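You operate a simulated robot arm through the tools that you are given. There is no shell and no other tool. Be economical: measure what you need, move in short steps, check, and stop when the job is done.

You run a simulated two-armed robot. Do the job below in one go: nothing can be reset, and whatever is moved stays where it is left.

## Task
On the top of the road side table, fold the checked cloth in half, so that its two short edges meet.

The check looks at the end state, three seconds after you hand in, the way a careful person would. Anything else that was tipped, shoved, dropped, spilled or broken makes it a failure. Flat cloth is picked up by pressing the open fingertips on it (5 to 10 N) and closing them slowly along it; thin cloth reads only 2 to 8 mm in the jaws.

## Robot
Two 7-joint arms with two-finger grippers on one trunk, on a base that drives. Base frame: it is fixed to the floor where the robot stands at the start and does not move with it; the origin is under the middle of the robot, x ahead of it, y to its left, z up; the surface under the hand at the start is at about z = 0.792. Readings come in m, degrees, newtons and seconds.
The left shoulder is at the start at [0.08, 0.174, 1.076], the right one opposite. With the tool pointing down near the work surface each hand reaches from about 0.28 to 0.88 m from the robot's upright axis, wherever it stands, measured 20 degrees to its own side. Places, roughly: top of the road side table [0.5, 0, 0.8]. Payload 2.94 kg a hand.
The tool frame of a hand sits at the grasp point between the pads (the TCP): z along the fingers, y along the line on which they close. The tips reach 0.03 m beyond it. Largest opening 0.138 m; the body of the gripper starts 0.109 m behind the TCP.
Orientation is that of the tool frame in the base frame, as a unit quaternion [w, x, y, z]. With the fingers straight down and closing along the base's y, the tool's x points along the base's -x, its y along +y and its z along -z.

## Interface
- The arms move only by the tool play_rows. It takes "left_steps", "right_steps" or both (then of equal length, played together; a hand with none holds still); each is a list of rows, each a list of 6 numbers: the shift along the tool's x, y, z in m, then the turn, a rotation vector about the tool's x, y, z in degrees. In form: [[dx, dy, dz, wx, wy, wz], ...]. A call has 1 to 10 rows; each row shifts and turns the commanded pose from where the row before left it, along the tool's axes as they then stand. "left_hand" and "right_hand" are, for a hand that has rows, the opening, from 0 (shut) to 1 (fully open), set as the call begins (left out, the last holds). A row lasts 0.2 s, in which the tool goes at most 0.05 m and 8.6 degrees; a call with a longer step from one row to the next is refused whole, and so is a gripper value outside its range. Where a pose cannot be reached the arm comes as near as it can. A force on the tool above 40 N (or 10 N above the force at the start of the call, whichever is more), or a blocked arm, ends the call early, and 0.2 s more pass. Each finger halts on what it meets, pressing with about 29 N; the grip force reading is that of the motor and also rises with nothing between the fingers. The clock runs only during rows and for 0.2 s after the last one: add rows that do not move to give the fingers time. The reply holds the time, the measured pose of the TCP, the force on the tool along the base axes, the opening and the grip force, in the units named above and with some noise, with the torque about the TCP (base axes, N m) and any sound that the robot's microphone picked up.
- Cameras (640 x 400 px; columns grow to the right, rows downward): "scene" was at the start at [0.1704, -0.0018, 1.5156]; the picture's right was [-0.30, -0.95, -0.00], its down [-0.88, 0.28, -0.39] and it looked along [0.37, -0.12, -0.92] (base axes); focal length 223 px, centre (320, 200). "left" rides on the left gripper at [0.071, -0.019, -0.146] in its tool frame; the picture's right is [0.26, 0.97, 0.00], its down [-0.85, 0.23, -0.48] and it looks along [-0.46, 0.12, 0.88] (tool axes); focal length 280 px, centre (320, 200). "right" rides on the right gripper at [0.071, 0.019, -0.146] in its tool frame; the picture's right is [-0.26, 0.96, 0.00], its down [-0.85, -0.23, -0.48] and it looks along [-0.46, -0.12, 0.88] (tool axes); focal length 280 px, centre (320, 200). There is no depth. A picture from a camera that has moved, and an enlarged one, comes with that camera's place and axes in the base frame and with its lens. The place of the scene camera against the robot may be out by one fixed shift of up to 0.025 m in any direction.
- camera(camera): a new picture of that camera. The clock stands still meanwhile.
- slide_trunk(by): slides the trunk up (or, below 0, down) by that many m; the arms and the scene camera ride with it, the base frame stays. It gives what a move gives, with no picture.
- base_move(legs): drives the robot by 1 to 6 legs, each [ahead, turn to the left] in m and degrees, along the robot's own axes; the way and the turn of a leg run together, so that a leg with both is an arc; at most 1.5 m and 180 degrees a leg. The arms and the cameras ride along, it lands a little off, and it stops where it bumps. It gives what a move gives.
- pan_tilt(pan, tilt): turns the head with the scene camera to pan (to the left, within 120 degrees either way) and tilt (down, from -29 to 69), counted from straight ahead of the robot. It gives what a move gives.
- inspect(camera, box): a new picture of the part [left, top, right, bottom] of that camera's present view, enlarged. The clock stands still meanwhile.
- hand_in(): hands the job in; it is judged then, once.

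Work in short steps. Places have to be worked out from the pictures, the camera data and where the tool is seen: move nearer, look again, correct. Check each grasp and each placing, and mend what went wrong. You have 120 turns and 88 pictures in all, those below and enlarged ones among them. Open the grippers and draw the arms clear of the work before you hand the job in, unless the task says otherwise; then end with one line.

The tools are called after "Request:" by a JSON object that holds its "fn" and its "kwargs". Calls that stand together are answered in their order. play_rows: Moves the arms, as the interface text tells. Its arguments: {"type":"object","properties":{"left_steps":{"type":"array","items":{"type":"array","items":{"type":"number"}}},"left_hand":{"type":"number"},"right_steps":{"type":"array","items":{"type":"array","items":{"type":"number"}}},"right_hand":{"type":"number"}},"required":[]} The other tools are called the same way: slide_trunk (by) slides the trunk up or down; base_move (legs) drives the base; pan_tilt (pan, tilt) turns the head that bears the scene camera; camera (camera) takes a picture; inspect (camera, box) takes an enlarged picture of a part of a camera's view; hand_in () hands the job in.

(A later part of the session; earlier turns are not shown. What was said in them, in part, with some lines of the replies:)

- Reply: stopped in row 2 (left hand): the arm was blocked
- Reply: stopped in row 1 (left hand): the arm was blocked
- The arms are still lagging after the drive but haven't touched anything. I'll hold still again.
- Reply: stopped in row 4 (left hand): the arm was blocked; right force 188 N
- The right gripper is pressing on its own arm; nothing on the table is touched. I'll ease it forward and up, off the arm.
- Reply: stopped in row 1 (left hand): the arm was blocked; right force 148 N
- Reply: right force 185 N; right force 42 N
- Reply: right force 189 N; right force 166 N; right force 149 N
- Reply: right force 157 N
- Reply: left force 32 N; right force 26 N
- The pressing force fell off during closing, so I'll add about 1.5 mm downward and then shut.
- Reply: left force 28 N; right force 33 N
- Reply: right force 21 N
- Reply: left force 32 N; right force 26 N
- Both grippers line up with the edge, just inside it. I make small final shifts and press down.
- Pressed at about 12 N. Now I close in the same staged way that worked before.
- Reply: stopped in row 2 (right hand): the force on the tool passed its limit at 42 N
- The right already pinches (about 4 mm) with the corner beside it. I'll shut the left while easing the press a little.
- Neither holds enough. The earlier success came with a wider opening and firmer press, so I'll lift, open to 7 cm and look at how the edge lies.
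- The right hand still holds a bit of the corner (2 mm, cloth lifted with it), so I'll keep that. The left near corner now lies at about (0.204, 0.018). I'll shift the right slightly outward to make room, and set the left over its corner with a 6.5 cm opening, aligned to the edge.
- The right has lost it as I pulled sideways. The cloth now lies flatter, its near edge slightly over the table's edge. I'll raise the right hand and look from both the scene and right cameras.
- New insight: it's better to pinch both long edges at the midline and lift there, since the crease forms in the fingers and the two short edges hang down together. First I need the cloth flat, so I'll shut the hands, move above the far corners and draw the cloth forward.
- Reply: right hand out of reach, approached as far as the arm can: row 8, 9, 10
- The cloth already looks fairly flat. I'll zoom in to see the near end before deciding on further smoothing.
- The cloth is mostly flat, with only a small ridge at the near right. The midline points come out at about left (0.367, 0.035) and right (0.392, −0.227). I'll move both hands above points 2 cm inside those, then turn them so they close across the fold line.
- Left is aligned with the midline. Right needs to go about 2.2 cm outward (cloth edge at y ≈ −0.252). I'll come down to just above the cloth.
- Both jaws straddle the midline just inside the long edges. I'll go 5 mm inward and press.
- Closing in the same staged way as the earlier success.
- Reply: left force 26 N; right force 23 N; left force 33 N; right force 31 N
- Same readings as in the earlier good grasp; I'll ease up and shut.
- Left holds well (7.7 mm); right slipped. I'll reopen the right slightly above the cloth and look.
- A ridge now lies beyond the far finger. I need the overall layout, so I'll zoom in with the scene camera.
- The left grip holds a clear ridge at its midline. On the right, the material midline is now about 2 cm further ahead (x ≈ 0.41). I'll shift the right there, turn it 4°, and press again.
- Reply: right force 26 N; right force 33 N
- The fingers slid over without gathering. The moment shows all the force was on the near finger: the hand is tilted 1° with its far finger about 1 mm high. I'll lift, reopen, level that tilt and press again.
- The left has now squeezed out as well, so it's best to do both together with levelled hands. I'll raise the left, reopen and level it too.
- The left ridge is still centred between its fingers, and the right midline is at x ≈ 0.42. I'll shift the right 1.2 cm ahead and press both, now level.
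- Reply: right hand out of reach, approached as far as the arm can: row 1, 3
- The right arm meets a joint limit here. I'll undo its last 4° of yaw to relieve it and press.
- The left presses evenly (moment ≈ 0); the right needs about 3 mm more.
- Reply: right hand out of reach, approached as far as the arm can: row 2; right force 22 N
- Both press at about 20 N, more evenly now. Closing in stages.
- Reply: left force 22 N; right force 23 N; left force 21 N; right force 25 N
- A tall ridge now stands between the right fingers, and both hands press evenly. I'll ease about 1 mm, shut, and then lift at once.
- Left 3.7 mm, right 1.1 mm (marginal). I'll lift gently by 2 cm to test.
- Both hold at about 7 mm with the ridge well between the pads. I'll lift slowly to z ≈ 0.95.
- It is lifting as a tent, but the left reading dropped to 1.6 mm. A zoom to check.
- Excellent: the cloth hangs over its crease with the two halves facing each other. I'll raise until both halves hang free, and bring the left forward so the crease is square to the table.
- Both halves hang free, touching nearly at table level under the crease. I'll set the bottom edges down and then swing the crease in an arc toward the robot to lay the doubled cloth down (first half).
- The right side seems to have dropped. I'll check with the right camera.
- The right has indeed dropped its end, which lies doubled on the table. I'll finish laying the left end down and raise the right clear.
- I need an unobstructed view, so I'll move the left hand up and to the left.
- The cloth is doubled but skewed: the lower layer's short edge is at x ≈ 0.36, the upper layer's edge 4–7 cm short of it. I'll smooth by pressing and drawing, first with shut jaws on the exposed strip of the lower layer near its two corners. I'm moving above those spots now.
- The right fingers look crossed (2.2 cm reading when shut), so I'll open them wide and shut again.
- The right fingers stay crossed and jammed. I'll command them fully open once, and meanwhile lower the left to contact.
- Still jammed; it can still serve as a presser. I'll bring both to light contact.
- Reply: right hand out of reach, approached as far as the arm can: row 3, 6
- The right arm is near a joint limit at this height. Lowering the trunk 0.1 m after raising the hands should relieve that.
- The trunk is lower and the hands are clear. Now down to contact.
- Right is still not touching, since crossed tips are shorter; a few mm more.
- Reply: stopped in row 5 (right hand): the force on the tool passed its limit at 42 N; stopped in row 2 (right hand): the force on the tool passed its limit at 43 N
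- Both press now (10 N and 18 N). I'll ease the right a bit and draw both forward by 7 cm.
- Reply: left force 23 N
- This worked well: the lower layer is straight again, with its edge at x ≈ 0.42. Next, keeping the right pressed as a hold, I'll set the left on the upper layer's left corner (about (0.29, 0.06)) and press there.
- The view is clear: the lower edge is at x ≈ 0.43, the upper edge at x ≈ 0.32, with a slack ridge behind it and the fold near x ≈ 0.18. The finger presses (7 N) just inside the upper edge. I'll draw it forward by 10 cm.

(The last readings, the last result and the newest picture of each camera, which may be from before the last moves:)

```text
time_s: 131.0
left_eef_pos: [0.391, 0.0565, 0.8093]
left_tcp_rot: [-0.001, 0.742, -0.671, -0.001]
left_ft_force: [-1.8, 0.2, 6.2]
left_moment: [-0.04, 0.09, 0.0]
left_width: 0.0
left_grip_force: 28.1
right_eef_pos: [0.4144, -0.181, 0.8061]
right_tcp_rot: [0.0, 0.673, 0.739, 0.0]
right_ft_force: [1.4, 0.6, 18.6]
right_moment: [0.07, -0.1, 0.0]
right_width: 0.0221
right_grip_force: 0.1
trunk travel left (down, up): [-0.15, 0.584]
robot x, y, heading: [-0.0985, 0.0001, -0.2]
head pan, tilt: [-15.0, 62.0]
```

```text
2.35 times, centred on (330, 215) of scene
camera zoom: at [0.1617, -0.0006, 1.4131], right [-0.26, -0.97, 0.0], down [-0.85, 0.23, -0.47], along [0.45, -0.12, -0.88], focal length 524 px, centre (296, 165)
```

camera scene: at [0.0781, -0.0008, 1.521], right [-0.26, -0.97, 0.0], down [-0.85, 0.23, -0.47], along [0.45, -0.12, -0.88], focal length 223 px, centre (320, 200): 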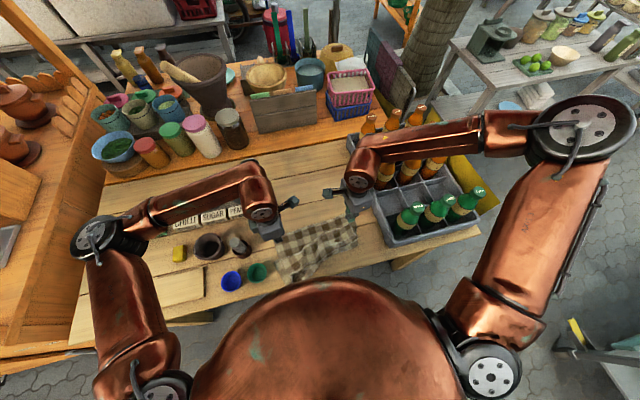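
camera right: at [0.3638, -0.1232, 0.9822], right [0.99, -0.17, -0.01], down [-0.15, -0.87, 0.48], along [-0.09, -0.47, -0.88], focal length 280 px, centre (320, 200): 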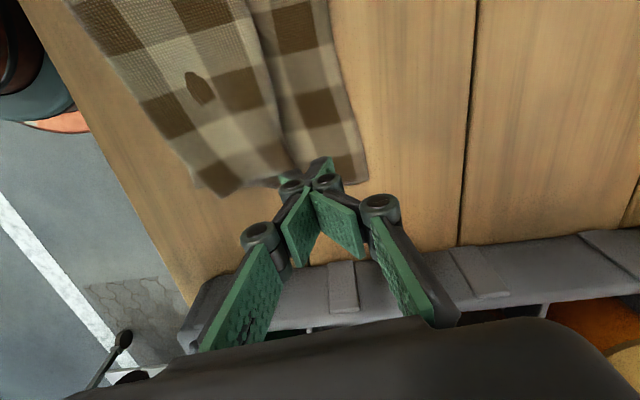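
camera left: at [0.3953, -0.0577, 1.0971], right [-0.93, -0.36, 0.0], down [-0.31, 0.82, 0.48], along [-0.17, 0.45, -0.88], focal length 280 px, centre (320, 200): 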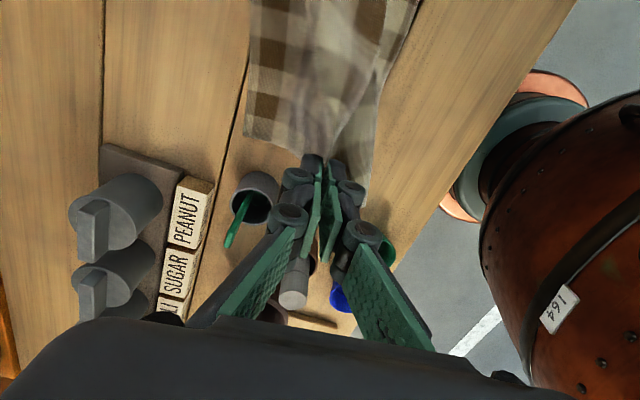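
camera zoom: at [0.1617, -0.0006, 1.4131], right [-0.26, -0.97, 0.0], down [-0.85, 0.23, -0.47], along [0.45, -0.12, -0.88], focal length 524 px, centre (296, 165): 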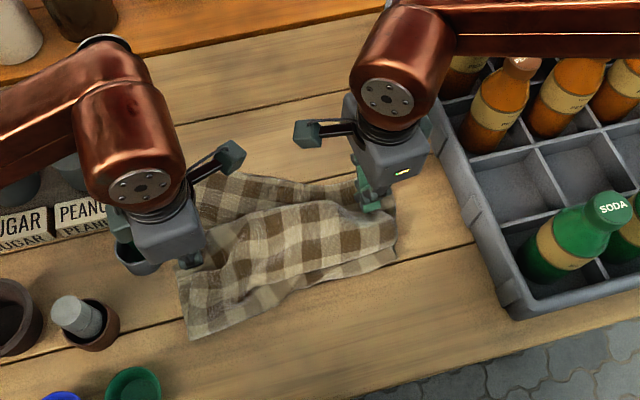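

The drag took part of the lower layer along (gap now about 6 cm left, 3 cm right). I need one hand to hold the lower layer's exposed strip while the other draws the upper layer. For clearance between the hands, I'll lift both and turn them back to the normal yaw.

Request:
{"fn": "play_rows", "kwargs": {"left_steps": [[0, 0, -0.02, 0, 0, 0], [0, 0, -0.03, 0, 0, 8.5], [0, 0, 0, 0, 0, 8.5], [0, 0, 0, 0, 0, 8.5], [0, 0, 0, 0, 0, 8.5], [0, 0, 0, 0, 0, 8.5], [0, 0, 0, 0, 0, 8.5], [0, 0, 0, 0, 0, 8.5], [0, 0, 0, 0, 0, 8.5], [0, 0, 0, 0, 0, 8.5]], "right_steps": [[0, 0, -0.02, 0, 0, 0], [0, 0, -0.03, 0, 0, -8.5], [0, 0, 0, 0, 0, -8.5], [0, 0, 0, 0, 0, -8.5], [0, 0, 0, 0, 0, -8.5], [0, 0, 0, 0, 0, -8.5], [0, 0, 0, 0, 0, -8.5], [0, 0, 0, 0, 0, -8.5], [0, 0, 0, 0, 0, -8.5], [0, 0, 0, 0, 0, -8.5]]}}

Request:
{"fn": "play_rows", "kwargs": {"left_steps": [[0, 0, 0, 0, 0, 8.5], [0, 0, 0, 0, 0, 8.5], [0, 0, 0, 0, 0, 2], [0, 0, 0, 0, 0, 0], [0, 0, 0, 0, 0, 0], [0, 0, 0, 0, 0, 0]], "right_steps": [[0, 0, 0, 0, 0, -8.1], [-0.006, 0.015, 0, 0, 0, 0], [-0.008, 0.02, 0, 0, 0, 0], [-0.008, 0.02, 0, 0, 0, 0], [-0.008, 0.02, 0, 0, 0, 0], [-0.004, 0.016, 0, 0, 0, 0]]}}

Request:
{"fn": "camera", "kwargs": {"camera": "left"}}

```text
time_s: 133.2
left_eef_pos: [0.3926, 0.0565, 0.8569]
left_tcp_rot: [0.0, -0.165, 0.986, 0.001]
left_ft_force: [-0.4, 0.9, -0.4]
left_moment: [0.01, -0.01, 0.03]
left_width: 0.0003
left_grip_force: 29.0
right_eef_pos: [0.4152, -0.1802, 0.8547]
right_tcp_rot: [-0.001, 0.071, 0.997, 0.001]
right_ft_force: [-0.8, 0.4, -0.6]
right_moment: [0.0, 0.03, 0.02]
right_width: 0.022
right_grip_force: 0.0
trunk travel left (down, up): [-0.15, 0.584]
robot x, y, heading: [-0.0998, 0.0019, 0.0]
head pan, tilt: [-15.0, 62.0]
```

```text
time_s: 134.6
left_eef_pos: [0.3917, 0.0581, 0.8581]
left_tcp_rot: [0.0, -0.001, 1.0, 0.001]
left_ft_force: [0.1, 0.2, -0.3]
left_moment: [-0.03, 0.0, -0.02]
left_width: 0.0002
left_grip_force: 28.6
right_eef_pos: [0.4336, -0.1547, 0.8588]
right_tcp_rot: [-0.001, 0.002, 1.0, -0.001]
right_ft_force: [0.2, 0.0, -0.9]
right_moment: [0.01, -0.02, 0.01]
right_width: 0.022
right_grip_force: 0.1
right hand out of reach, approached as far as the arm can: row 3, 4, 5, 6
trunk travel left (down, up): [-0.15, 0.584]
robot x, y, heading: [-0.1003, -0.0031, -0.0]
head pan, tilt: [-15.0, 62.0]
```

```text
7 pictures are left
camera left: at [0.3204, 0.0371, 1.0048], right [-0.26, 0.96, 0.0], down [0.85, 0.23, 0.48], along [0.46, 0.13, -0.88], focal length 280 px, centre (320, 200)
```

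left: 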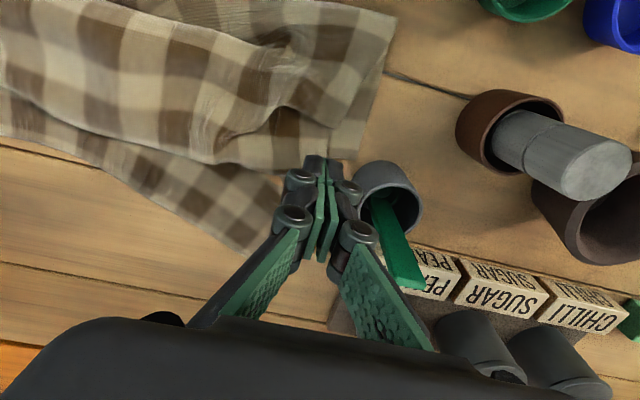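

Now clear: the upper layer's edge is square at x ≈ 0.42, while the lower layer got twisted, its left corner at (0.51, 0.01) instead of about (0.43, 0.07). I'll pin the right side with the right hand, put the left tip on the exposed lower-layer corner, and bring that corner back.

Request:
{"fn": "play_rows", "kwargs": {"left_steps": [[-0.03, -0.015, 0, 0, 0, 0], [-0.035, -0.02, 0, 0, 0, 0], [-0.03, -0.02, 0.005, 0, 0, 0], [0, 0, 0.02, 0, 0, 0], [0, 0, 0.018, 0, 0, 0], [0, 0, 0.005, 0, 0, 0], [0, 0, 0.002, 0, 0, 0], [0, 0, 0, 0, 0, 0]], "right_steps": [[0.01, 0, 0, 0, 0, 0], [0.015, 0, 0.005, 0, 0, 0], [0, 0, 0.015, 0, 0, 0], [0, 0, 0.02, 0, 0, 0], [0, 0, 0.008, 0, 0, 0], [0, 0, 0.003, 0, 0, 0], [0, 0, 0.001, 0, 0, 0], [0, 0, 0, 0, 0, 0]]}}

```text
time_s: 136.4
left_eef_pos: [0.486, 0.0015, 0.8085]
left_tcp_rot: [0.0, -0.001, 1.0, 0.001]
left_ft_force: [0.3, -0.4, 0.4]
left_moment: [-0.05, 0.02, -0.03]
left_width: 0.0001
left_grip_force: 28.4
right_eef_pos: [0.4088, -0.1545, 0.8081]
right_tcp_rot: [-0.001, 0.0, 1.0, 0.0]
right_ft_force: [-1.0, 0.3, 3.7]
right_moment: [-0.03, 0.03, 0.01]
right_width: 0.022
right_grip_force: 0.0
trunk travel left (down, up): [-0.15, 0.584]
robot x, y, heading: [-0.1002, -0.0029, -0.1]
head pan, tilt: [-15.0, 62.0]
```

Adding about 2 mm of press and moving the corner back toward (−6.5 cm, +4.3 cm), which stays clear of the spoon cup.

Request:
{"fn": "play_rows", "kwargs": {"left_steps": [[0, 0, 0.0012, 0, 0, 0], [0, 0, 0.0006, 0, 0, 0], [0.006, 0.004, 0, 0, 0, 0], [0.01, 0.0065, 0, 0, 0, 0], [0.01, 0.0065, 0, 0, 0, 0], [0.01, 0.0065, 0, 0, 0, 0], [0.01, 0.0065, 0, 0, 0, 0], [0.01, 0.0065, 0, 0, 0, 0], [0.009, 0.006, 0, 0, 0, 0], [0, 0, 0, 0, 0, 0]], "right_steps": [[0, 0, 0.0006, 0, 0, 0], [0, 0, 0, 0, 0, 0], [0, 0, 0, 0, 0, 0], [0, 0, 0, 0, 0, 0], [0, 0, 0, 0, 0, 0], [0, 0, 0, 0, 0, 0], [0, 0, 0, 0, 0, 0], [0, 0, 0, 0, 0, 0], [0, 0, 0, 0, 0, 0], [0, 0, 0, 0, 0, 0]]}}

Request:
{"fn": "inspect", "kwargs": {"camera": "scene", "box": [240, 130, 420, 300]}}

```text
time_s: 138.6
left_eef_pos: [0.4209, 0.0435, 0.8076]
left_tcp_rot: [0.001, -0.003, 1.0, 0.001]
left_ft_force: [6.2, -6.3, 27.0]
left_moment: [-0.15, -0.18, 0.06]
left_width: 0.0002
left_grip_force: 28.3
right_eef_pos: [0.4082, -0.1551, 0.8058]
right_tcp_rot: [-0.001, 0.001, 1.0, 0.0]
right_ft_force: [0.9, 1.7, 2.4]
right_moment: [0.04, 0.02, 0.0]
right_width: 0.0218
right_grip_force: 0.1
trunk travel left (down, up): [-0.15, 0.584]
robot x, y, heading: [-0.0997, 0.0001, -0.5]
head pan, tilt: [-15.0, 62.0]
```

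```text
2.35 times, centred on (330, 215) of scene
camera zoom: at [0.1617, -0.0018, 1.4132], right [-0.26, -0.97, 0.0], down [-0.85, 0.23, -0.47], along [0.45, -0.12, -0.88], focal length 524 px, centre (296, 165)
```

zoom: 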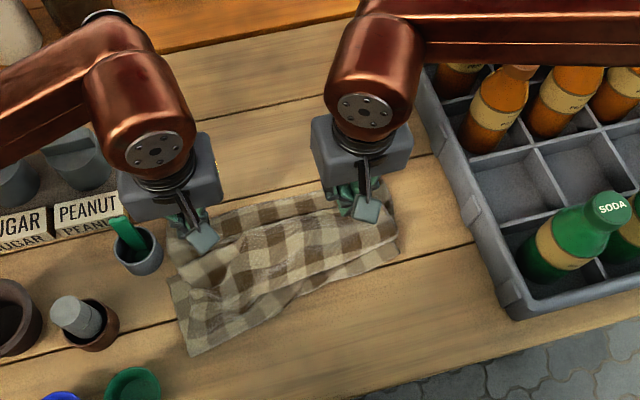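

The lower corner came back. I'll lift both hands well up to see the result unobstructed.

Request:
{"fn": "play_rows", "kwargs": {"left_steps": [[0, 0, -0.01, 0, 0, 0], [0, 0, -0.03, 0, 0, 0], [-0.02, 0, -0.04, 0, 0, 0], [-0.03, 0, -0.04, 0, 0, 0], [-0.03, 0, -0.04, 0, 0, 0], [-0.02, 0, 0, 0, 0, 0]], "right_steps": [[0, 0, -0.01, 0, 0, 0], [0, 0, -0.03, 0, 0, 0], [0, 0, -0.04, 0, 0, 0], [0, 0, -0.04, 0, 0, 0], [0, -0.01, -0.04, 0, 0, 0], [0, -0.01, -0.03, 0, 0, 0]]}}

Request:
{"fn": "inspect", "kwargs": {"camera": "scene", "box": [260, 160, 400, 270]}}

```text
time_s: 140.0
left_eef_pos: [0.5222, 0.044, 0.9668]
left_tcp_rot: [0.0, -0.001, 1.0, 0.001]
left_ft_force: [-0.4, -0.1, -0.6]
left_moment: [-0.01, 0.0, 0.0]
left_width: 0.0002
left_grip_force: 28.3
right_eef_pos: [0.4095, -0.1753, 0.9955]
right_tcp_rot: [0.0, 0.001, 1.0, 0.0]
right_ft_force: [0.1, -0.2, -0.6]
right_moment: [0.01, 0.03, -0.02]
right_width: 0.022
right_grip_force: 0.0
trunk travel left (down, up): [-0.15, 0.584]
robot x, y, heading: [-0.1015, 0.002, -0.1]
head pan, tilt: [-15.0, 62.0]
```

```text
3.64 times, centred on (330, 215) of scene
camera zoom: at [0.1639, -0.001, 1.4125], right [-0.26, -0.97, 0.0], down [-0.85, 0.23, -0.47], along [0.45, -0.12, -0.88], focal length 810 px, centre (284, 146)
```

zoom: 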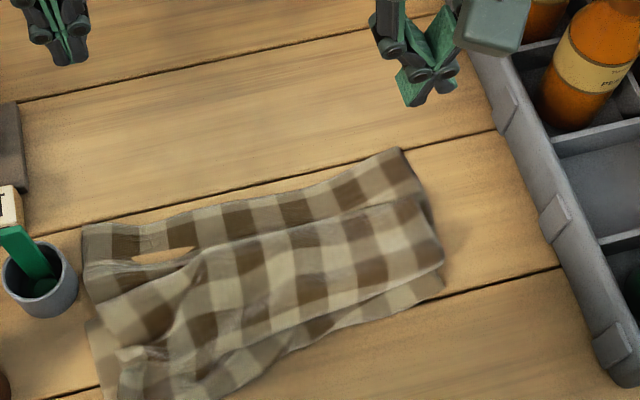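

There is still slack hidden in the fold on the crease side. I'll take one picture of the part nearer the robot.

Request:
{"fn": "inspect", "kwargs": {"camera": "scene", "box": [260, 190, 390, 290]}}

```text
4.00 times, centred on (325, 240) of scene
camera zoom: at [0.1639, -0.001, 1.4125], right [-0.26, -0.97, 0.0], down [-0.85, 0.23, -0.47], along [0.45, -0.12, -0.88], focal length 890 px, centre (300, 40)
```

zoom: 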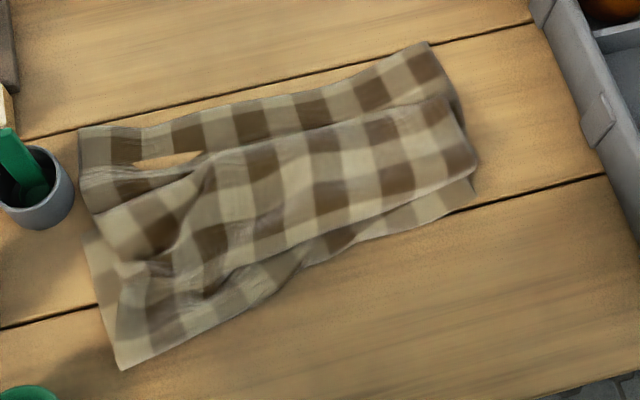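

The picture shows the cloth is not folded yet. The lifted crease collapsed into a flat pleat, with the two short edges on opposite sides (x ≈ 0.455 and about 0.30). I need both grippers again, so I'll try to free the jammed right fingers by working them shut and open.

Request:
{"fn": "play_rows", "kwargs": {"right_steps": [[0, 0, 0, 0, 0, 0], [0, 0, 0, 0, 0, 0], [0, 0, 0, 0, 0, 0]], "right_hand": 0.0}}

Request:
{"fn": "play_rows", "kwargs": {"right_steps": [[0.02, 0, -0.02, 0, 0, 8], [-0.02, 0, 0.02, 0, 0, -8], [0.02, 0, -0.02, 0, 0, 8], [-0.02, 0, 0.02, 0, 0, -8], [0, 0, 0, 0, 0, 0]], "right_hand": 1.0}}

```text
time_s: 140.8
left_eef_pos: [0.5212, 0.0433, 0.9678]
left_tcp_rot: [0.0, -0.001, 1.0, 0.0]
left_ft_force: [0.0, -0.2, 0.3]
left_moment: [0.01, -0.02, 0.0]
left_width: 0.0
left_grip_force: 28.7
right_eef_pos: [0.4085, -0.1756, 0.9957]
right_tcp_rot: [-0.001, 0.001, 1.0, 0.0]
right_ft_force: [0.0, 0.2, -0.2]
right_moment: [-0.05, 0.0, 0.0]
right_width: 0.0216
right_grip_force: 28.9
trunk travel left (down, up): [-0.15, 0.584]
robot x, y, heading: [-0.1007, -0.0029, -0.1]
head pan, tilt: [-15.0, 62.0]
```

```text
time_s: 142.0
left_eef_pos: [0.5236, 0.0443, 0.9656]
left_tcp_rot: [-0.001, -0.001, 1.0, 0.001]
left_ft_force: [-0.2, -0.2, 0.0]
left_moment: [-0.01, 0.06, -0.01]
left_width: 0.0
left_grip_force: 28.3
right_eef_pos: [0.4103, -0.1809, 0.996]
right_tcp_rot: [-0.002, 0.001, 1.0, -0.001]
right_ft_force: [0.3, 0.0, -0.5]
right_moment: [0.01, 0.09, 0.01]
right_width: 0.0216
right_grip_force: 0.0
trunk travel left (down, up): [-0.15, 0.584]
robot x, y, heading: [-0.1017, 0.001, -0.0]
head pan, tilt: [-15.0, 62.0]
```

Not freed. I'll try once more by pressing one tilted fingertip on the bare table near (0.24, −0.19) and dragging it with the open command on.

Request:
{"fn": "play_rows", "kwargs": {"right_steps": [[0.03, 0, 0, 4, 0, 0], [0.045, 0, 0, 4, 0, 0], [0.045, 0, 0, 4, 0, 0], [0.045, 0, 0.03, 0, 0, 0], [0, 0, 0.04, 0, 0, 0], [0, 0, 0.04, 0, 0, 0], [0, 0, 0.04, 0, 0, 0], [0, 0, 0.02, 0, 0, 0], [0, 0, 0, 0, 0, 0]], "right_hand": 1.0}}

Request:
{"fn": "play_rows", "kwargs": {"right_steps": [[0, 0, 0.004, 0, 0, 0], [0, 0, 0.004, 0, 0, 0], [0, 0, 0.004, 0, 0, 0], [0, 0, 0.003, 0, 0, 0], [0.015, 0, 0, 0, 0, 0], [-0.02, 0, 0, 0, 0, 0], [-0.02, 0, 0, 0, 0, 0], [0, 0, 0, 0, 0, 0]]}}

```text
refused: row 4 steps farther than a row can; nothing moved
```

```text
time_s: 143.8
left_eef_pos: [0.5225, 0.043, 0.9661]
left_tcp_rot: [0.0, -0.002, 1.0, 0.001]
left_ft_force: [-0.2, 0.8, 0.0]
left_moment: [0.01, -0.01, 0.0]
left_width: 0.0
left_grip_force: 28.6
right_eef_pos: [0.4325, -0.1783, 0.9811]
right_tcp_rot: [0.0, 0.0, 1.0, -0.001]
right_ft_force: [-0.3, 0.1, -0.9]
right_moment: [-0.04, -0.02, 0.02]
right_width: 0.022
right_grip_force: 0.0
trunk travel left (down, up): [-0.15, 0.584]
robot x, y, heading: [-0.0988, 0.0003, -0.2]
head pan, tilt: [-15.0, 62.0]
```

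The first call was refused (a row too long), and the second only moved in the air. I'll redo it with shorter rows.

Request:
{"fn": "play_rows", "kwargs": {"right_steps": [[0.03, 0, 0, 4, 0, 0], [0.04, 0, 0, 4, 0, 0], [0.04, 0, 0, 4, 0, 0], [0.04, 0, 0, 0, 0, 0], [0.04, 0, 0.01, 0, 0, 0], [0, 0, 0.04, 0, 0, 0], [0, 0, 0.04, 0, 0, 0], [0, 0, 0.04, 0, 0, 0], [0, 0, 0.02, 0, 0, 0], [0, 0, 0, 0, 0, 0]], "right_hand": 1.0}}

```text
time_s: 146.0
left_eef_pos: [0.5223, 0.044, 0.9671]
left_tcp_rot: [-0.001, -0.002, 1.0, 0.0]
left_ft_force: [0.5, 0.2, -0.2]
left_moment: [0.0, -0.01, 0.03]
left_width: 0.0004
left_grip_force: 28.2
right_eef_pos: [0.2418, -0.2105, 0.8331]
right_tcp_rot: [-0.002, 0.001, 0.995, -0.103]
right_ft_force: [0.2, -0.2, 0.4]
right_moment: [-0.01, 0.0, 0.0]
right_width: 0.0224
right_grip_force: 0.0
trunk travel left (down, up): [-0.15, 0.584]
robot x, y, heading: [-0.0989, -0.0014, -0.2]
head pan, tilt: [-15.0, 62.0]
```

Request:
{"fn": "play_rows", "kwargs": {"right_steps": [[0, 0, 0.008, 0, 0, 0], [0, 0, 0.008, 0, 0, 0], [0, 0, 0.005, 0, 0, 0], [0, 0, 0.004, 0, 0, 0], [0, 0, 0.003, 0, 0, 0], [0, 0, 0.003, 0, 0, 0], [0.01, 0, 0, 0, 0, 0], [-0.02, 0, 0, 0, 0, 0], [-0.01, 0, 0, 0, 0, 0], [0, 0, 0, 0, 0, 0]], "right_hand": 1.0}}

Request:
{"fn": "play_rows", "kwargs": {"right_steps": [[0, 0, 0, 0, 0, 0], [0, 0, 0.001, 0, 0, 0], [0.01, 0, 0, 0, 0, 0], [0.01, 0.01, 0, 0, 0, 0], [0, -0.02, 0, 0, 0, 0], [0, 0, 0, 0, 0, 0]], "right_hand": 0.6}}

```text
time_s: 148.2
left_eef_pos: [0.521, 0.0435, 0.9671]
left_tcp_rot: [0.0, -0.001, 1.0, 0.0]
left_ft_force: [-0.8, 0.1, 1.0]
left_moment: [0.02, 0.04, -0.03]
left_width: 0.0002
left_grip_force: 28.7
right_eef_pos: [0.2615, -0.2168, 0.8041]
right_tcp_rot: [-0.001, 0.0, 0.994, -0.105]
right_ft_force: [-7.2, -2.1, 12.3]
right_moment: [-0.07, 0.2, 0.0]
right_width: 0.0219
right_grip_force: 0.0
trunk travel left (down, up): [-0.15, 0.584]
robot x, y, heading: [-0.0992, -0.0011, -0.1]
head pan, tilt: [-15.0, 62.0]
```

```text
time_s: 149.1
left_eef_pos: [0.5221, 0.0445, 0.9665]
left_tcp_rot: [0.0, -0.001, 1.0, 0.001]
left_ft_force: [0.0, 0.4, -1.1]
left_moment: [0.02, 0.04, 0.0]
left_width: 0.0
left_grip_force: 28.7
right_eef_pos: [0.254, -0.2133, 0.8045]
right_tcp_rot: [0.005, 0.002, 0.994, -0.105]
right_ft_force: [-0.1, -0.7, 10.8]
right_moment: [-0.05, 0.06, -0.01]
right_width: 0.022
right_grip_force: 0.1
trunk travel left (down, up): [-0.15, 0.584]
robot x, y, heading: [-0.1036, -0.004, 0.0]
head pan, tilt: [-15.0, 62.0]
stopped in row 4 (right hand): the force on the tool passed its limit at 48 N (the readings are from after the stop); the commanded pose is now the measured one
```

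The right fingers stay jammed, so only the left can grip. The pleat's upper band is the crease itself, though. If I pinch the band's top and pull it ahead along the table, both halves will trail behind it and the short edges come together. I'll raise the right clear, and bring the left, turned and opened, above the band's centre.

Request:
{"fn": "play_rows", "kwargs": {"left_steps": [[0.025, -0.015, 0, 0, 0, 0], [0.04, -0.025, 0, 0, 0, 0], [0.04, -0.025, 0, 0, 0, 0], [0.035, -0.025, 0, 0, 0, 0], [0.018, -0.014, 0, 0, 0, -4], [0, 0, 0, 0, 0, -8.5], [0, 0, 0, 0, 0, -8.5], [0, 0, 0, 0, 0, -8.5], [0, 0, 0, 0, 0, -8.5], [0, 0, 0, 0, 0, -8.5]], "right_steps": [[0, 0, -0.03, 0, 0, 0], [0, 0, -0.04, 0, 0, 0], [0, 0, -0.045, 0, 0, 0], [0, 0, -0.045, 0, 0, 0], [0, 0, -0.045, 0, 0, 0], [0, 0, -0.045, -4, 0, 0], [0, 0, -0.03, -4, 0, 0], [0, 0, 0, -4, 0, 0], [0, 0, 0, 0, 0, 0], [0, 0, 0, 0, 0, 0]], "left_hand": 0.47}}

Request:
{"fn": "play_rows", "kwargs": {"left_steps": [[0, 0, 0, 0, 0, -8.5], [0, 0, 0, 0, 0, -8.5], [0, 0, 0, 0, 0, -8.5], [0, 0, 0, 0, 0, -8.5], [0, 0, 0, 0, 0, -8.5], [0, 0, 0, 0, 0, -8.5], [0, 0, 0.04, 0, 0, 0], [0, 0, 0.04, 0, 0, 0], [0, 0, 0.03, 0, 0, 0], [0, 0, 0.015, 0, 0, 0]]}}

Request:
{"fn": "camera", "kwargs": {"camera": "left"}}

```text
time_s: 151.3
left_eef_pos: [0.3639, -0.0605, 0.9669]
left_tcp_rot: [-0.001, -0.397, 0.918, 0.001]
left_ft_force: [0.4, -0.6, -0.5]
left_moment: [0.03, -0.02, 0.06]
left_width: 0.0647
left_grip_force: 0.0
right_eef_pos: [0.2515, -0.1571, 1.0771]
right_tcp_rot: [0.005, 0.001, 1.0, -0.001]
right_ft_force: [-1.2, -0.8, 0.3]
right_moment: [-0.03, -0.01, -0.02]
right_width: 0.0221
right_grip_force: 0.1
trunk travel left (down, up): [-0.15, 0.584]
robot x, y, heading: [-0.1026, -0.0039, 0.3]
head pan, tilt: [-15.0, 62.0]
```

```text
time_s: 153.5
left_eef_pos: [0.3646, -0.0608, 0.8408]
left_tcp_rot: [-0.001, 0.753, -0.658, -0.001]
left_ft_force: [-0.7, 0.5, 0.4]
left_moment: [-0.02, -0.02, -0.03]
left_width: 0.0648
left_grip_force: 0.0
right_eef_pos: [0.2513, -0.1562, 1.0784]
right_tcp_rot: [0.004, 0.001, 1.0, -0.001]
right_ft_force: [-0.2, 0.1, -0.3]
right_moment: [0.03, -0.02, 0.0]
right_width: 0.0221
right_grip_force: 0.0
trunk travel left (down, up): [-0.15, 0.584]
robot x, y, heading: [-0.1007, -0.0015, -0.0]
head pan, tilt: [-15.0, 62.0]
```

```text
3 pictures are left
camera left: at [0.3929, -0.1281, 0.9877], right [-0.92, -0.39, 0.0], down [-0.34, 0.81, 0.48], along [-0.19, 0.44, -0.88], focal length 280 px, centre (320, 200)
```

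left: 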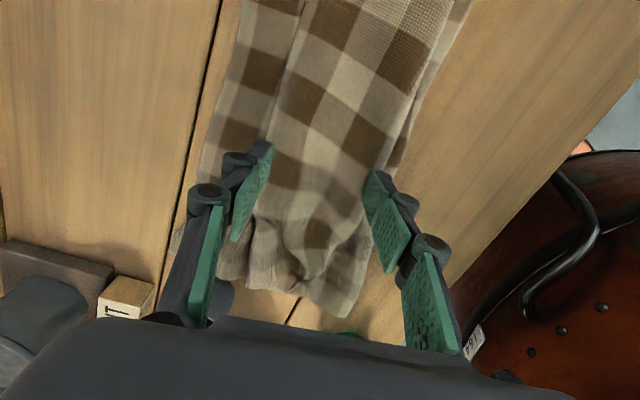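

The band lies nicely between the open fingers. I'll press down onto it.

Request:
{"fn": "play_rows", "kwargs": {"left_steps": [[0, 0, 0.01, 0, 0, 0], [0, 0, 0.008, 0, 0, 0], [0, 0, 0.004, 0, 0, 0], [0, 0, 0.003, 0, 0, 0], [0, 0, 0.002, 0, 0, 0], [0, 0, 0.002, 0, 0, 0], [0, 0, 0.001, 0, 0, 0], [0, 0, 0, 0, 0, 0]]}}

```text
time_s: 155.3
left_eef_pos: [0.365, -0.06, 0.8123]
left_tcp_rot: [-0.001, 0.753, -0.658, -0.001]
left_ft_force: [1.6, -0.7, 4.5]
left_moment: [-0.08, 0.09, 0.04]
left_width: 0.0651
left_grip_force: 0.3
right_eef_pos: [0.2517, -0.1548, 1.0779]
right_tcp_rot: [0.005, 0.001, 1.0, 0.0]
right_ft_force: [0.5, 0.6, 0.2]
right_moment: [-0.02, -0.02, -0.01]
right_width: 0.0221
right_grip_force: 0.0
trunk travel left (down, up): [-0.15, 0.584]
robot x, y, heading: [-0.1016, 0.0022, 0.1]
head pan, tilt: [-15.0, 62.0]
```

Light contact. I'll press to about 18 N, then close in stages.

Request:
{"fn": "play_rows", "kwargs": {"left_steps": [[0, 0, 0.001, 0, 0, 0], [0, 0, 0.001, 0, 0, 0], [0, 0, 0, 0, 0, 0]]}}

Request:
{"fn": "play_rows", "kwargs": {"left_steps": [[0, 0, 0, 0, 0, 0], [0, 0, 0, 0, 0, 0]], "left_hand": 0.32}}

Request:
{"fn": "play_rows", "kwargs": {"left_steps": [[0, 0, 0, 0, 0, 0], [0, 0, 0, 0, 0, 0]], "left_hand": 0.19}}

Request:
{"fn": "play_rows", "kwargs": {"left_steps": [[0, 0, -0.0008, 0, 0, 0], [0, 0, -0.0006, 0, 0, 0], [0, 0, 0, 0, 0, 0], [0, 0, 0, 0, 0, 0]], "left_hand": 0.0}}

```text
time_s: 156.1
left_eef_pos: [0.3652, -0.0607, 0.8113]
left_tcp_rot: [0.0, 0.753, -0.658, 0.0]
left_ft_force: [-0.8, -1.6, 17.1]
left_moment: [-0.13, 0.41, 0.02]
left_width: 0.0673
left_grip_force: 3.8
right_eef_pos: [0.2505, -0.1551, 1.0796]
right_tcp_rot: [0.006, 0.0, 1.0, -0.001]
right_ft_force: [-0.8, -0.3, 0.3]
right_moment: [0.01, -0.03, 0.0]
right_width: 0.0218
right_grip_force: 0.1
trunk travel left (down, up): [-0.15, 0.584]
robot x, y, heading: [-0.0991, -0.0041, 0.0]
head pan, tilt: [-15.0, 62.0]
```

```text
time_s: 156.7
left_eef_pos: [0.363, -0.0603, 0.812]
left_tcp_rot: [0.0, 0.753, -0.657, 0.001]
left_ft_force: [-4.7, -0.3, 35.6]
left_moment: [-0.15, 0.72, -0.06]
left_width: 0.0455
left_grip_force: 6.1
right_eef_pos: [0.2488, -0.1563, 1.0797]
right_tcp_rot: [0.007, 0.001, 1.0, -0.002]
right_ft_force: [0.1, -0.5, 0.2]
right_moment: [0.01, -0.01, 0.01]
right_width: 0.0219
right_grip_force: 0.1
trunk travel left (down, up): [-0.15, 0.584]
robot x, y, heading: [-0.1003, -0.0017, -0.0]
head pan, tilt: [-15.0, 62.0]
```

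```text
time_s: 157.3
left_eef_pos: [0.3631, -0.0609, 0.8123]
left_tcp_rot: [0.0, 0.753, -0.658, 0.001]
left_ft_force: [-1.6, -0.3, 40.1]
left_moment: [-0.08, 0.43, -0.05]
left_width: 0.028
left_grip_force: 3.9
right_eef_pos: [0.2485, -0.1555, 1.0788]
right_tcp_rot: [0.006, 0.0, 1.0, -0.001]
right_ft_force: [-0.9, 0.4, -0.2]
right_moment: [0.01, 0.0, -0.01]
right_width: 0.0222
right_grip_force: 0.0
trunk travel left (down, up): [-0.15, 0.584]
robot x, y, heading: [-0.1021, 0.0023, 0.1]
head pan, tilt: [-15.0, 62.0]
```

```text
time_s: 158.3
left_eef_pos: [0.3638, -0.0597, 0.8116]
left_tcp_rot: [0.0, 0.753, -0.658, -0.001]
left_ft_force: [-0.3, -1.1, 19.0]
left_moment: [-0.04, -0.07, 0.03]
left_width: 0.011
left_grip_force: 29.4
right_eef_pos: [0.2501, -0.1556, 1.0785]
right_tcp_rot: [0.005, 0.001, 1.0, -0.001]
right_ft_force: [-0.3, -0.1, 0.2]
right_moment: [0.0, 0.02, -0.01]
right_width: 0.0221
right_grip_force: 0.0
trunk travel left (down, up): [-0.15, 0.584]
robot x, y, heading: [-0.1003, -0.0002, -0.2]
head pan, tilt: [-15.0, 62.0]
```

Firmly held now (11 mm, several layers). I'll lift about 10 cm and then pull ahead along the table while descending, so both halves trail.

Request:
{"fn": "play_rows", "kwargs": {"left_steps": [[0, 0, -0.01, 0, 0, 0], [0, 0, -0.02, 0, 0, 0], [0, 0, -0.025, 0, 0, 0], [0, 0, -0.025, 0, 0, 0], [0, 0, -0.025, 0, 0, 0], [0, 0, -0.02, 0, 0, 0], [0, 0, -0.01, 0, 0, 0], [0.0015, -0.011, 0, 0, 0, 0], [0.003, -0.02, 0, 0, 0, 0], [0.003, -0.022, 0, 0, 0, 0]]}}

Request:
{"fn": "play_rows", "kwargs": {"left_steps": [[0.003, -0.022, 0.004, 0, 0, 0], [0.003, -0.024, 0.008, 0, 0, 0], [0.003, -0.024, 0.012, 0, 0, 0], [0.003, -0.024, 0.014, 0, 0, 0], [0.003, -0.024, 0.016, 0, 0, 0], [0.003, -0.024, 0.016, 0, 0, 0], [0.003, -0.024, 0.016, 0, 0, 0], [0.003, -0.024, 0.014, 0, 0, 0], [0.003, -0.02, 0.012, 0, 0, 0], [0.001, -0.01, 0.006, 0, 0, 0]]}}

Request:
{"fn": "inspect", "kwargs": {"camera": "scene", "box": [250, 100, 410, 260]}}

```text
time_s: 160.5
left_eef_pos: [0.4179, -0.0609, 0.9451]
left_tcp_rot: [0.0, 0.753, -0.658, -0.001]
left_ft_force: [0.0, -0.8, -0.1]
left_moment: [0.01, -0.02, -0.03]
left_width: 0.0055
left_grip_force: 28.9
right_eef_pos: [0.2512, -0.1553, 1.0781]
right_tcp_rot: [0.005, 0.0, 1.0, -0.001]
right_ft_force: [0.2, 0.0, 0.3]
right_moment: [0.0, 0.0, -0.03]
right_width: 0.0219
right_grip_force: 0.1
trunk travel left (down, up): [-0.15, 0.584]
robot x, y, heading: [-0.1022, -0.0035, 0.1]
head pan, tilt: [-15.0, 62.0]
```

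```text
time_s: 162.7
left_eef_pos: [0.6406, -0.0581, 0.8268]
left_tcp_rot: [0.0, 0.752, -0.659, -0.001]
left_ft_force: [-0.7, 0.2, 0.7]
left_moment: [-0.05, -0.01, -0.01]
left_width: 0.0053
left_grip_force: 28.5
right_eef_pos: [0.2513, -0.1573, 1.078]
right_tcp_rot: [0.004, 0.001, 1.0, -0.001]
right_ft_force: [-0.2, -0.1, 0.2]
right_moment: [0.0, -0.01, 0.05]
right_width: 0.0222
right_grip_force: 0.1
trunk travel left (down, up): [-0.15, 0.584]
robot x, y, heading: [-0.1002, -0.0005, -0.0]
head pan, tilt: [-15.0, 62.0]
```

```text
2.50 times, centred on (330, 180) of scene
camera zoom: at [0.1639, -0.0014, 1.4127], right [-0.26, -0.97, 0.0], down [-0.85, 0.23, -0.47], along [0.45, -0.12, -0.88], focal length 556 px, centre (295, 250)
```

zoom: 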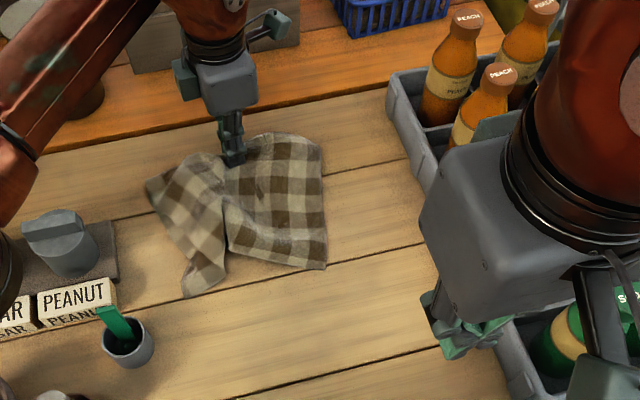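

Excellent: the cloth is now doubled with the crease at x ≈ 0.645 and both short edges trailing together at x ≈ 0.455. Only the centre is gathered by the grip. I'll lower, release gently and rise straight up.

Request:
{"fn": "play_rows", "kwargs": {"left_steps": [[0, 0, 0.006, 0, 0, 0], [0, 0, 0.005, 0, 0, 0], [0, 0, 0, 0, 0, 0]]}}

Request:
{"fn": "play_rows", "kwargs": {"left_steps": [[0, 0, 0, 0, 0, 0], [0, 0, 0, 0, 0, 0], [0, 0, 0, 0, 0, 0], [0, 0, 0, 0, 0, 0]], "left_hand": 0.4}}

Request:
{"fn": "play_rows", "kwargs": {"left_steps": [[0, 0, -0.01, 0, 0, 0], [0, 0, -0.03, 0, 0, 0], [0, 0, -0.04, 0, 0, 0], [0, 0, -0.02, 0, 0, 0], [0, 0, 0, 0, 0, 0], [0, 0, 0, 0, 0, 0]]}}

Request:
{"fn": "camera", "kwargs": {"camera": "left"}}

```text
time_s: 163.5
left_eef_pos: [0.6393, -0.0578, 0.8167]
left_tcp_rot: [-0.001, 0.752, -0.659, -0.001]
left_ft_force: [-0.6, 0.8, 1.7]
left_moment: [-0.01, -0.01, -0.02]
left_width: 0.0054
left_grip_force: 29.1
right_eef_pos: [0.2515, -0.1572, 1.0781]
right_tcp_rot: [0.004, 0.001, 1.0, 0.0]
right_ft_force: [0.5, -0.2, 0.9]
right_moment: [-0.01, -0.01, 0.02]
right_width: 0.0221
right_grip_force: 0.1
trunk travel left (down, up): [-0.15, 0.584]
robot x, y, heading: [-0.1018, -0.0007, 0.0]
head pan, tilt: [-15.0, 62.0]
```

```text
time_s: 164.5
left_eef_pos: [0.6412, -0.0589, 0.8158]
left_tcp_rot: [0.0, 0.753, -0.659, -0.001]
left_ft_force: [1.0, -0.2, 0.7]
left_moment: [0.0, -0.01, -0.01]
left_width: 0.055
left_grip_force: 0.0
right_eef_pos: [0.2524, -0.1573, 1.0777]
right_tcp_rot: [0.005, 0.001, 1.0, -0.001]
right_ft_force: [0.4, 0.4, -0.2]
right_moment: [0.0, 0.04, 0.01]
right_width: 0.0219
right_grip_force: 0.1
trunk travel left (down, up): [-0.15, 0.584]
robot x, y, heading: [-0.0985, 0.0003, 0.2]
head pan, tilt: [-15.0, 62.0]
```

```text
time_s: 165.9
left_eef_pos: [0.6393, -0.0601, 0.9168]
left_tcp_rot: [0.0, 0.753, -0.658, -0.001]
left_ft_force: [-0.3, -0.9, 0.2]
left_moment: [-0.02, -0.01, -0.03]
left_width: 0.0552
left_grip_force: 0.1
right_eef_pos: [0.2515, -0.1574, 1.0781]
right_tcp_rot: [0.004, 0.001, 1.0, -0.001]
right_ft_force: [0.0, -0.2, -0.6]
right_moment: [0.05, -0.04, 0.03]
right_width: 0.0219
right_grip_force: 0.1
trunk travel left (down, up): [-0.15, 0.584]
robot x, y, heading: [-0.0982, 0.0006, -0.1]
head pan, tilt: [-15.0, 62.0]
```

```text
1 pictures are left
camera left: at [0.6688, -0.1275, 1.0632], right [-0.92, -0.39, 0.0], down [-0.34, 0.81, 0.48], along [-0.19, 0.44, -0.88], focal length 280 px, centre (320, 200)
```

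left: 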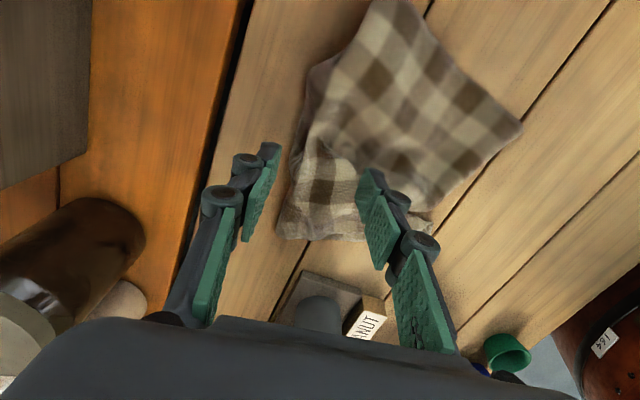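

The fold is right: the crease runs from (0.634, 0.077) to (0.643, −0.175). The trailing corners need spreading outward in y by about 5 cm (right) and 3 cm (left). I'll start with the right trailing corner, using the left hand shut.

Request:
{"fn": "play_rows", "kwargs": {"left_steps": [[0.006, 0.03, 0, 0, 0, 0], [0.008, 0.04, 0, 0, 0, 0], [0.01, 0.045, 0, 0, 0, 0], [0.009, 0.045, 0, 0, 0, 0], [0, 0.005, 0.02, 0, 0, 0], [0, 0, 0.03, 0, 0, 0], [0, 0, 0.03, 0, 0, 0], [0, 0, 0.018, 0, 0, 0], [0, 0, 0.006, 0, 0, 0], [0, 0, 0.002, 0, 0, 0]], "left_hand": 0.0}}

Request:
{"fn": "play_rows", "kwargs": {"left_steps": [[0, 0, 0.001, 0, 0, 0], [0, 0, 0.001, 0, 0, 0], [0, 0, 0, 0, 0, 0]]}}

```text
time_s: 168.1
left_eef_pos: [0.4803, -0.1131, 0.8121]
left_tcp_rot: [-0.001, 0.753, -0.658, 0.0]
left_ft_force: [-0.5, -0.2, -0.4]
left_moment: [0.0, -0.02, 0.03]
left_width: 0.0
left_grip_force: 28.6
right_eef_pos: [0.2516, -0.157, 1.0774]
right_tcp_rot: [0.004, 0.001, 1.0, -0.001]
right_ft_force: [-0.3, 0.1, -0.2]
right_moment: [0.01, 0.0, 0.01]
right_width: 0.0222
right_grip_force: 0.0
trunk travel left (down, up): [-0.15, 0.584]
robot x, y, heading: [-0.0987, -0.0004, 0.0]
head pan, tilt: [-15.0, 62.0]
```

```text
time_s: 168.9
left_eef_pos: [0.4812, -0.1138, 0.8103]
left_tcp_rot: [-0.001, 0.754, -0.657, -0.001]
left_ft_force: [-0.1, 0.1, 2.0]
left_moment: [0.02, 0.01, 0.0]
left_width: 0.0001
left_grip_force: 28.3
right_eef_pos: [0.2517, -0.1559, 1.0786]
right_tcp_rot: [0.004, 0.001, 1.0, -0.001]
right_ft_force: [0.2, -0.2, 0.1]
right_moment: [-0.02, 0.0, -0.01]
right_width: 0.0225
right_grip_force: 0.1
trunk travel left (down, up): [-0.15, 0.584]
robot x, y, heading: [-0.0998, -0.002, 0.2]
head pan, tilt: [-15.0, 62.0]
```

Contact is light. I'll press about 2 mm more, draw the corner outward, and rise.

Request:
{"fn": "play_rows", "kwargs": {"left_steps": [[0, 0, 0.0015, 0, 0, 0], [0.004, 0.002, 0, 0, 0, 0], [0.007, 0.003, 0, 0, 0, 0], [0.008, 0.004, 0, 0, 0, 0], [0.008, 0.004, 0, 0, 0, 0], [0.008, 0.004, 0, 0, 0, 0], [0.008, 0.003, 0, 0, 0, 0], [0.005, 0.002, 0, 0, 0, 0], [0, 0, 0, 0, 0, 0]]}}

Request:
{"fn": "play_rows", "kwargs": {"left_steps": [[0, 0, -0.01, 0, 0, 0], [0, 0, -0.03, 0, 0, 0], [-0.035, -0.01, 0, 0, 0, 0], [-0.04, -0.01, 0, 0, 0, 0], [-0.04, -0.01, 0, 0, 0, 0], [-0.04, -0.01, 0, 0, 0, 0], [-0.04, 0, 0.01, 0, 0, 0], [0, 0, 0.018, 0, 0, 0], [0, 0, 0.008, 0, 0, 0], [0, 0, 0, 0, 0, 0]]}}

```text
time_s: 170.9
left_eef_pos: [0.4647, -0.1643, 0.8091]
left_tcp_rot: [0.0, 0.753, -0.658, 0.0]
left_ft_force: [1.6, 4.2, 18.6]
left_moment: [0.05, 0.08, 0.0]
left_width: 0.0001
left_grip_force: 28.5
right_eef_pos: [0.2497, -0.156, 1.0793]
right_tcp_rot: [0.004, 0.001, 1.0, -0.001]
right_ft_force: [-1.4, -0.5, -0.4]
right_moment: [0.04, -0.01, 0.0]
right_width: 0.0222
right_grip_force: 0.2
trunk travel left (down, up): [-0.15, 0.584]
robot x, y, heading: [-0.0974, -0.002, 0.1]
head pan, tilt: [-15.0, 62.0]
```

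```text
time_s: 173.1
left_eef_pos: [0.4789, 0.0348, 0.8122]
left_tcp_rot: [0.0, 0.753, -0.658, -0.001]
left_ft_force: [0.0, -0.7, 0.5]
left_moment: [0.0, 0.0, -0.02]
left_width: 0.0
left_grip_force: 28.3
right_eef_pos: [0.2521, -0.1555, 1.0788]
right_tcp_rot: [0.005, 0.001, 1.0, -0.002]
right_ft_force: [0.2, 0.4, -1.3]
right_moment: [0.0, -0.02, -0.01]
right_width: 0.0222
right_grip_force: 0.1
trunk travel left (down, up): [-0.15, 0.584]
robot x, y, heading: [-0.0971, -0.0008, -0.1]
head pan, tilt: [-15.0, 62.0]
```

Now the left trailing corner: press and draw it outward by 3.5 cm, then rise clear.

Request:
{"fn": "play_rows", "kwargs": {"left_steps": [[0, 0, 0.002, 0, 0, 0], [0, 0, 0.0015, 0, 0, 0], [-0.004, 0.001, 0, 0, 0, 0], [-0.006, 0.002, 0, 0, 0, 0], [-0.007, 0.002, 0, 0, 0, 0], [-0.007, 0.002, 0, 0, 0, 0], [-0.007, 0.002, 0, 0, 0, 0], [-0.004, 0.001, 0, 0, 0, 0], [0, 0, 0, 0, 0, 0]]}}

Request:
{"fn": "play_rows", "kwargs": {"left_steps": [[0, 0, -0.01, 0, 0, 0], [0, 0, -0.03, 0, 0, 0], [0, 0, -0.04, 0, 0, 0], [0, 0, -0.045, 0, 0, 0], [-0.03, 0, -0.03, 0, 0, 0], [-0.04, 0, 0, 0, 0, 0], [-0.04, 0, 0, 0, 0, 0], [-0.03, 0, 0, 0, 0, 0]]}}

Request:
{"fn": "inspect", "kwargs": {"camera": "scene", "box": [250, 110, 410, 250]}}

```text
time_s: 175.1
left_eef_pos: [0.4656, 0.0682, 0.8085]
left_tcp_rot: [-0.001, 0.753, -0.658, -0.001]
left_ft_force: [-0.9, 1.1, -0.3]
left_moment: [-0.02, -0.03, 0.0]
left_width: 0.0
left_grip_force: 28.1
right_eef_pos: [0.2519, -0.1549, 1.0767]
right_tcp_rot: [0.005, 0.001, 1.0, -0.001]
right_ft_force: [0.3, 0.0, -0.4]
right_moment: [0.04, 0.01, -0.03]
right_width: 0.0221
right_grip_force: 0.0
trunk travel left (down, up): [-0.15, 0.584]
robot x, y, heading: [-0.0979, -0.0003, 0.1]
head pan, tilt: [-15.0, 62.0]
```

```text
time_s: 176.9
left_eef_pos: [0.4445, 0.2076, 0.9635]
left_tcp_rot: [0.0, 0.752, -0.659, 0.0]
left_ft_force: [0.7, -0.1, -0.1]
left_moment: [-0.03, 0.0, -0.01]
left_width: 0.0
left_grip_force: 28.5
right_eef_pos: [0.2508, -0.1553, 1.079]
right_tcp_rot: [0.005, 0.001, 1.0, -0.001]
right_ft_force: [-0.2, 0.5, -0.6]
right_moment: [-0.01, -0.02, 0.03]
right_width: 0.022
right_grip_force: 0.1
trunk travel left (down, up): [-0.15, 0.584]
robot x, y, heading: [-0.0986, 0.0016, -0.1]
head pan, tilt: [-15.0, 62.0]
```

```text
2.86 times, centred on (330, 180) of scene
camera zoom: at [0.1635, -0.0003, 1.4128], right [-0.26, -0.97, 0.0], down [-0.85, 0.23, -0.47], along [0.45, -0.12, -0.88], focal length 636 px, centre (291, 257)
```

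zoom: 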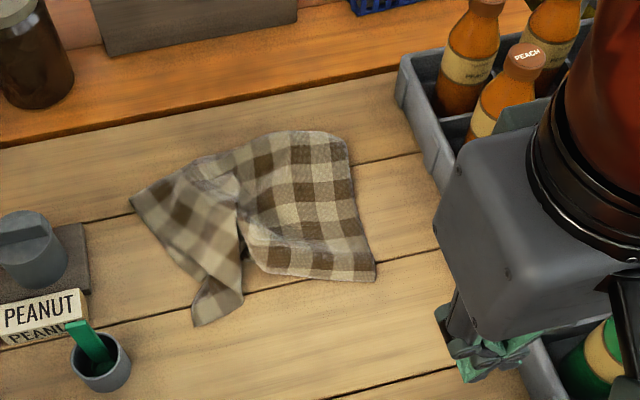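

Last picture used. The fold is good on the right. On the left the trailing tail is bunched to y −0.03…0.02 at x ≈ 0.44 (my last press missed it), and the centre of the edge sits 5 cm ahead. I'll press on the tail at (0.455, 0.012).

Request:
{"fn": "play_rows", "kwargs": {"left_steps": [[0.03, 0.003, 0, 0, 0, 0], [0.042, 0.003, 0, 0, 0, 0], [0.042, 0.003, 0, 0, 0, 0], [0.042, 0.003, 0, 0, 0, 0], [0.04, 0.004, 0.02, 0, 0, 0], [0, 0, 0.04, 0, 0, 0], [0, 0, 0.045, 0, 0, 0], [0, 0, 0.03, 0, 0, 0], [0, 0, 0.014, 0, 0, 0], [0, 0, 0.003, 0, 0, 0]]}}

Request:
{"fn": "play_rows", "kwargs": {"left_steps": [[0, 0, 0.0015, 0, 0, 0], [0, 0, 0.001, 0, 0, 0], [0, 0, 0, 0, 0, 0]]}}

```text
time_s: 179.1
left_eef_pos: [0.4553, 0.0092, 0.8113]
left_tcp_rot: [0.0, 0.753, -0.658, -0.001]
left_ft_force: [0.3, 0.0, 0.4]
left_moment: [0.0, 0.01, -0.01]
left_width: 0.0
left_grip_force: 28.9
right_eef_pos: [0.2529, -0.1565, 1.078]
right_tcp_rot: [0.005, 0.001, 1.0, -0.001]
right_ft_force: [0.2, 0.3, -0.9]
right_moment: [0.03, 0.03, 0.01]
right_width: 0.0221
right_grip_force: 0.0
trunk travel left (down, up): [-0.15, 0.584]
robot x, y, heading: [-0.0957, -0.0014, 0.0]
head pan, tilt: [-15.0, 62.0]
```

```text
time_s: 179.9
left_eef_pos: [0.4549, 0.0095, 0.809]
left_tcp_rot: [-0.001, 0.753, -0.658, -0.001]
left_ft_force: [-0.3, -0.9, 1.4]
left_moment: [-0.03, 0.0, 0.0]
left_width: 0.0001
left_grip_force: 28.3
right_eef_pos: [0.2513, -0.1561, 1.0773]
right_tcp_rot: [0.004, 0.001, 1.0, 0.001]
right_ft_force: [-0.1, -0.7, 0.0]
right_moment: [-0.02, -0.04, -0.01]
right_width: 0.0218
right_grip_force: 0.0
trunk travel left (down, up): [-0.15, 0.584]
robot x, y, heading: [-0.0991, -0.0036, -0.1]
head pan, tilt: [-15.0, 62.0]
```

Request:
{"fn": "play_rows", "kwargs": {"left_steps": [[0, 0, 0.0012, 0, 0, 0], [0, 0, 0.001, 0, 0, 0], [-0.005, -0.0007, 0, 0, 0, 0], [-0.009, -0.0012, 0, 0, 0, 0], [-0.009, -0.0012, 0, 0, 0, 0], [-0.009, -0.0012, 0, 0, 0, 0], [-0.009, -0.0012, 0, 0, 0, 0], [-0.009, -0.0012, 0, 0, 0, 0], [-0.007, -0.001, 0, 0, 0, 0], [0, 0, 0, 0, 0, 0]]}}

Request:
{"fn": "play_rows", "kwargs": {"left_steps": [[0, 0, -0.01, 0, 0, 0], [0, 0, -0.03, 0, 0, 0], [0.03, -0.008, 0, 0, 0, 0], [0.04, -0.011, 0, 0, 0, 0], [0.04, -0.011, 0, 0, 0, 0], [0.034, -0.011, 0, 0, 0, 0], [0, 0, 0.018, 0, 0, 0], [0, 0, 0.013, 0, 0, 0], [0, 0, 0.005, 0, 0, 0], [0, 0, 0, 0, 0, 0]]}}

```text
time_s: 182.1
left_eef_pos: [0.4542, 0.0666, 0.8082]
left_tcp_rot: [-0.001, 0.753, -0.658, 0.0]
left_ft_force: [0.8, -7.0, 23.4]
left_moment: [-0.39, -0.18, -0.03]
left_width: 0.0003
left_grip_force: 28.0
right_eef_pos: [0.2498, -0.1558, 1.0782]
right_tcp_rot: [0.006, 0.002, 1.0, -0.001]
right_ft_force: [-0.2, 0.2, -0.1]
right_moment: [0.01, -0.01, 0.0]
right_width: 0.0223
right_grip_force: 0.0
trunk travel left (down, up): [-0.15, 0.584]
robot x, y, heading: [-0.101, 0.0003, -0.2]
head pan, tilt: [-15.0, 62.0]
```

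```text
time_s: 184.3
left_eef_pos: [0.5173, -0.0698, 0.8095]
left_tcp_rot: [0.0, 0.753, -0.658, 0.0]
left_ft_force: [-1.2, 0.7, 2.0]
left_moment: [0.0, -0.01, -0.04]
left_width: 0.0
left_grip_force: 28.7
right_eef_pos: [0.2517, -0.1554, 1.0776]
right_tcp_rot: [0.004, 0.001, 1.0, -0.002]
right_ft_force: [-0.2, -0.3, 0.4]
right_moment: [0.0, 0.0, -0.01]
right_width: 0.0221
right_grip_force: 0.1
trunk travel left (down, up): [-0.15, 0.584]
robot x, y, heading: [-0.0952, -0.0001, -0.0]
head pan, tilt: [-15.0, 62.0]
```

The left tail was drawn outward with good contact (23 N). Now I draw the centre of the trailing edge back by 5 cm and rise.

Request:
{"fn": "play_rows", "kwargs": {"left_steps": [[0, 0, 0.0013, 0, 0, 0], [-0.0006, 0.005, 0, 0, 0, 0], [-0.001, 0.008, 0, 0, 0, 0], [-0.0011, 0.008, 0, 0, 0, 0], [-0.0011, 0.008, 0, 0, 0, 0], [-0.0011, 0.008, 0, 0, 0, 0], [-0.0011, 0.008, 0, 0, 0, 0], [-0.0007, 0.0046, 0, 0, 0, 0], [0, 0, 0, 0, 0, 0]]}}

Request:
{"fn": "play_rows", "kwargs": {"left_steps": [[0, 0, -0.01, 0, 0, 0], [0, 0, -0.03, 0, 0, 0], [0, 0, -0.045, 0, 0, 0], [0, 0, -0.045, 0, 0, 0], [-0.03, 0, -0.03, 0, 0, 0], [-0.045, 0, 0, 0, 0, 0], [-0.045, 0, 0, 0, 0, 0], [-0.045, 0, 0, 0, 0, 0], [-0.045, 0, 0, 0, 0, 0], [-0.03, 0, 0, 0, 0, 0]], "left_hand": 0.3}}

```text
time_s: 186.3
left_eef_pos: [0.4664, -0.0683, 0.8085]
left_tcp_rot: [-0.001, 0.753, -0.658, -0.001]
left_ft_force: [0.6, -0.4, 0.8]
left_moment: [-0.02, 0.01, 0.02]
left_width: 0.0001
left_grip_force: 28.7
right_eef_pos: [0.2507, -0.1563, 1.0776]
right_tcp_rot: [0.005, 0.001, 1.0, -0.001]
right_ft_force: [-0.5, -0.3, -0.2]
right_moment: [0.0, 0.0, 0.0]
right_width: 0.0218
right_grip_force: 0.0
trunk travel left (down, up): [-0.15, 0.584]
robot x, y, heading: [-0.0975, -0.0002, -0.1]
head pan, tilt: [-15.0, 62.0]
```

```text
time_s: 188.5
left_eef_pos: [0.4328, 0.168, 0.9687]
left_tcp_rot: [0.0, 0.753, -0.658, -0.001]
left_ft_force: [-0.1, 0.3, -0.2]
left_moment: [0.01, -0.02, -0.01]
left_width: 0.0412
left_grip_force: 0.1
right_eef_pos: [0.2503, -0.1551, 1.0787]
right_tcp_rot: [0.005, 0.001, 1.0, -0.001]
right_ft_force: [0.5, 1.1, 0.0]
right_moment: [-0.02, -0.03, 0.0]
right_width: 0.0217
right_grip_force: 0.1
trunk travel left (down, up): [-0.15, 0.584]
robot x, y, heading: [-0.1016, 0.0018, -0.1]
head pan, tilt: [-15.0, 62.0]
```

Both arms are clear of the cloth and I have no pictures left, so I'm handing in.

Request:
{"fn": "hand_in", "kwargs": {}}

```text
The job is handed in.
```

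I handed it in with the cloth folded roughly in half, but it is probably not neat and may not pass: the last picture still showed the left side bunched and the short edges uneven. After that I spread the left side and pulled back the middle of the edges with no pictures left to check, and the middle pull may not have caught. I saw nothing else moved or tipped, and the right gripper ended up jammed partly shut.
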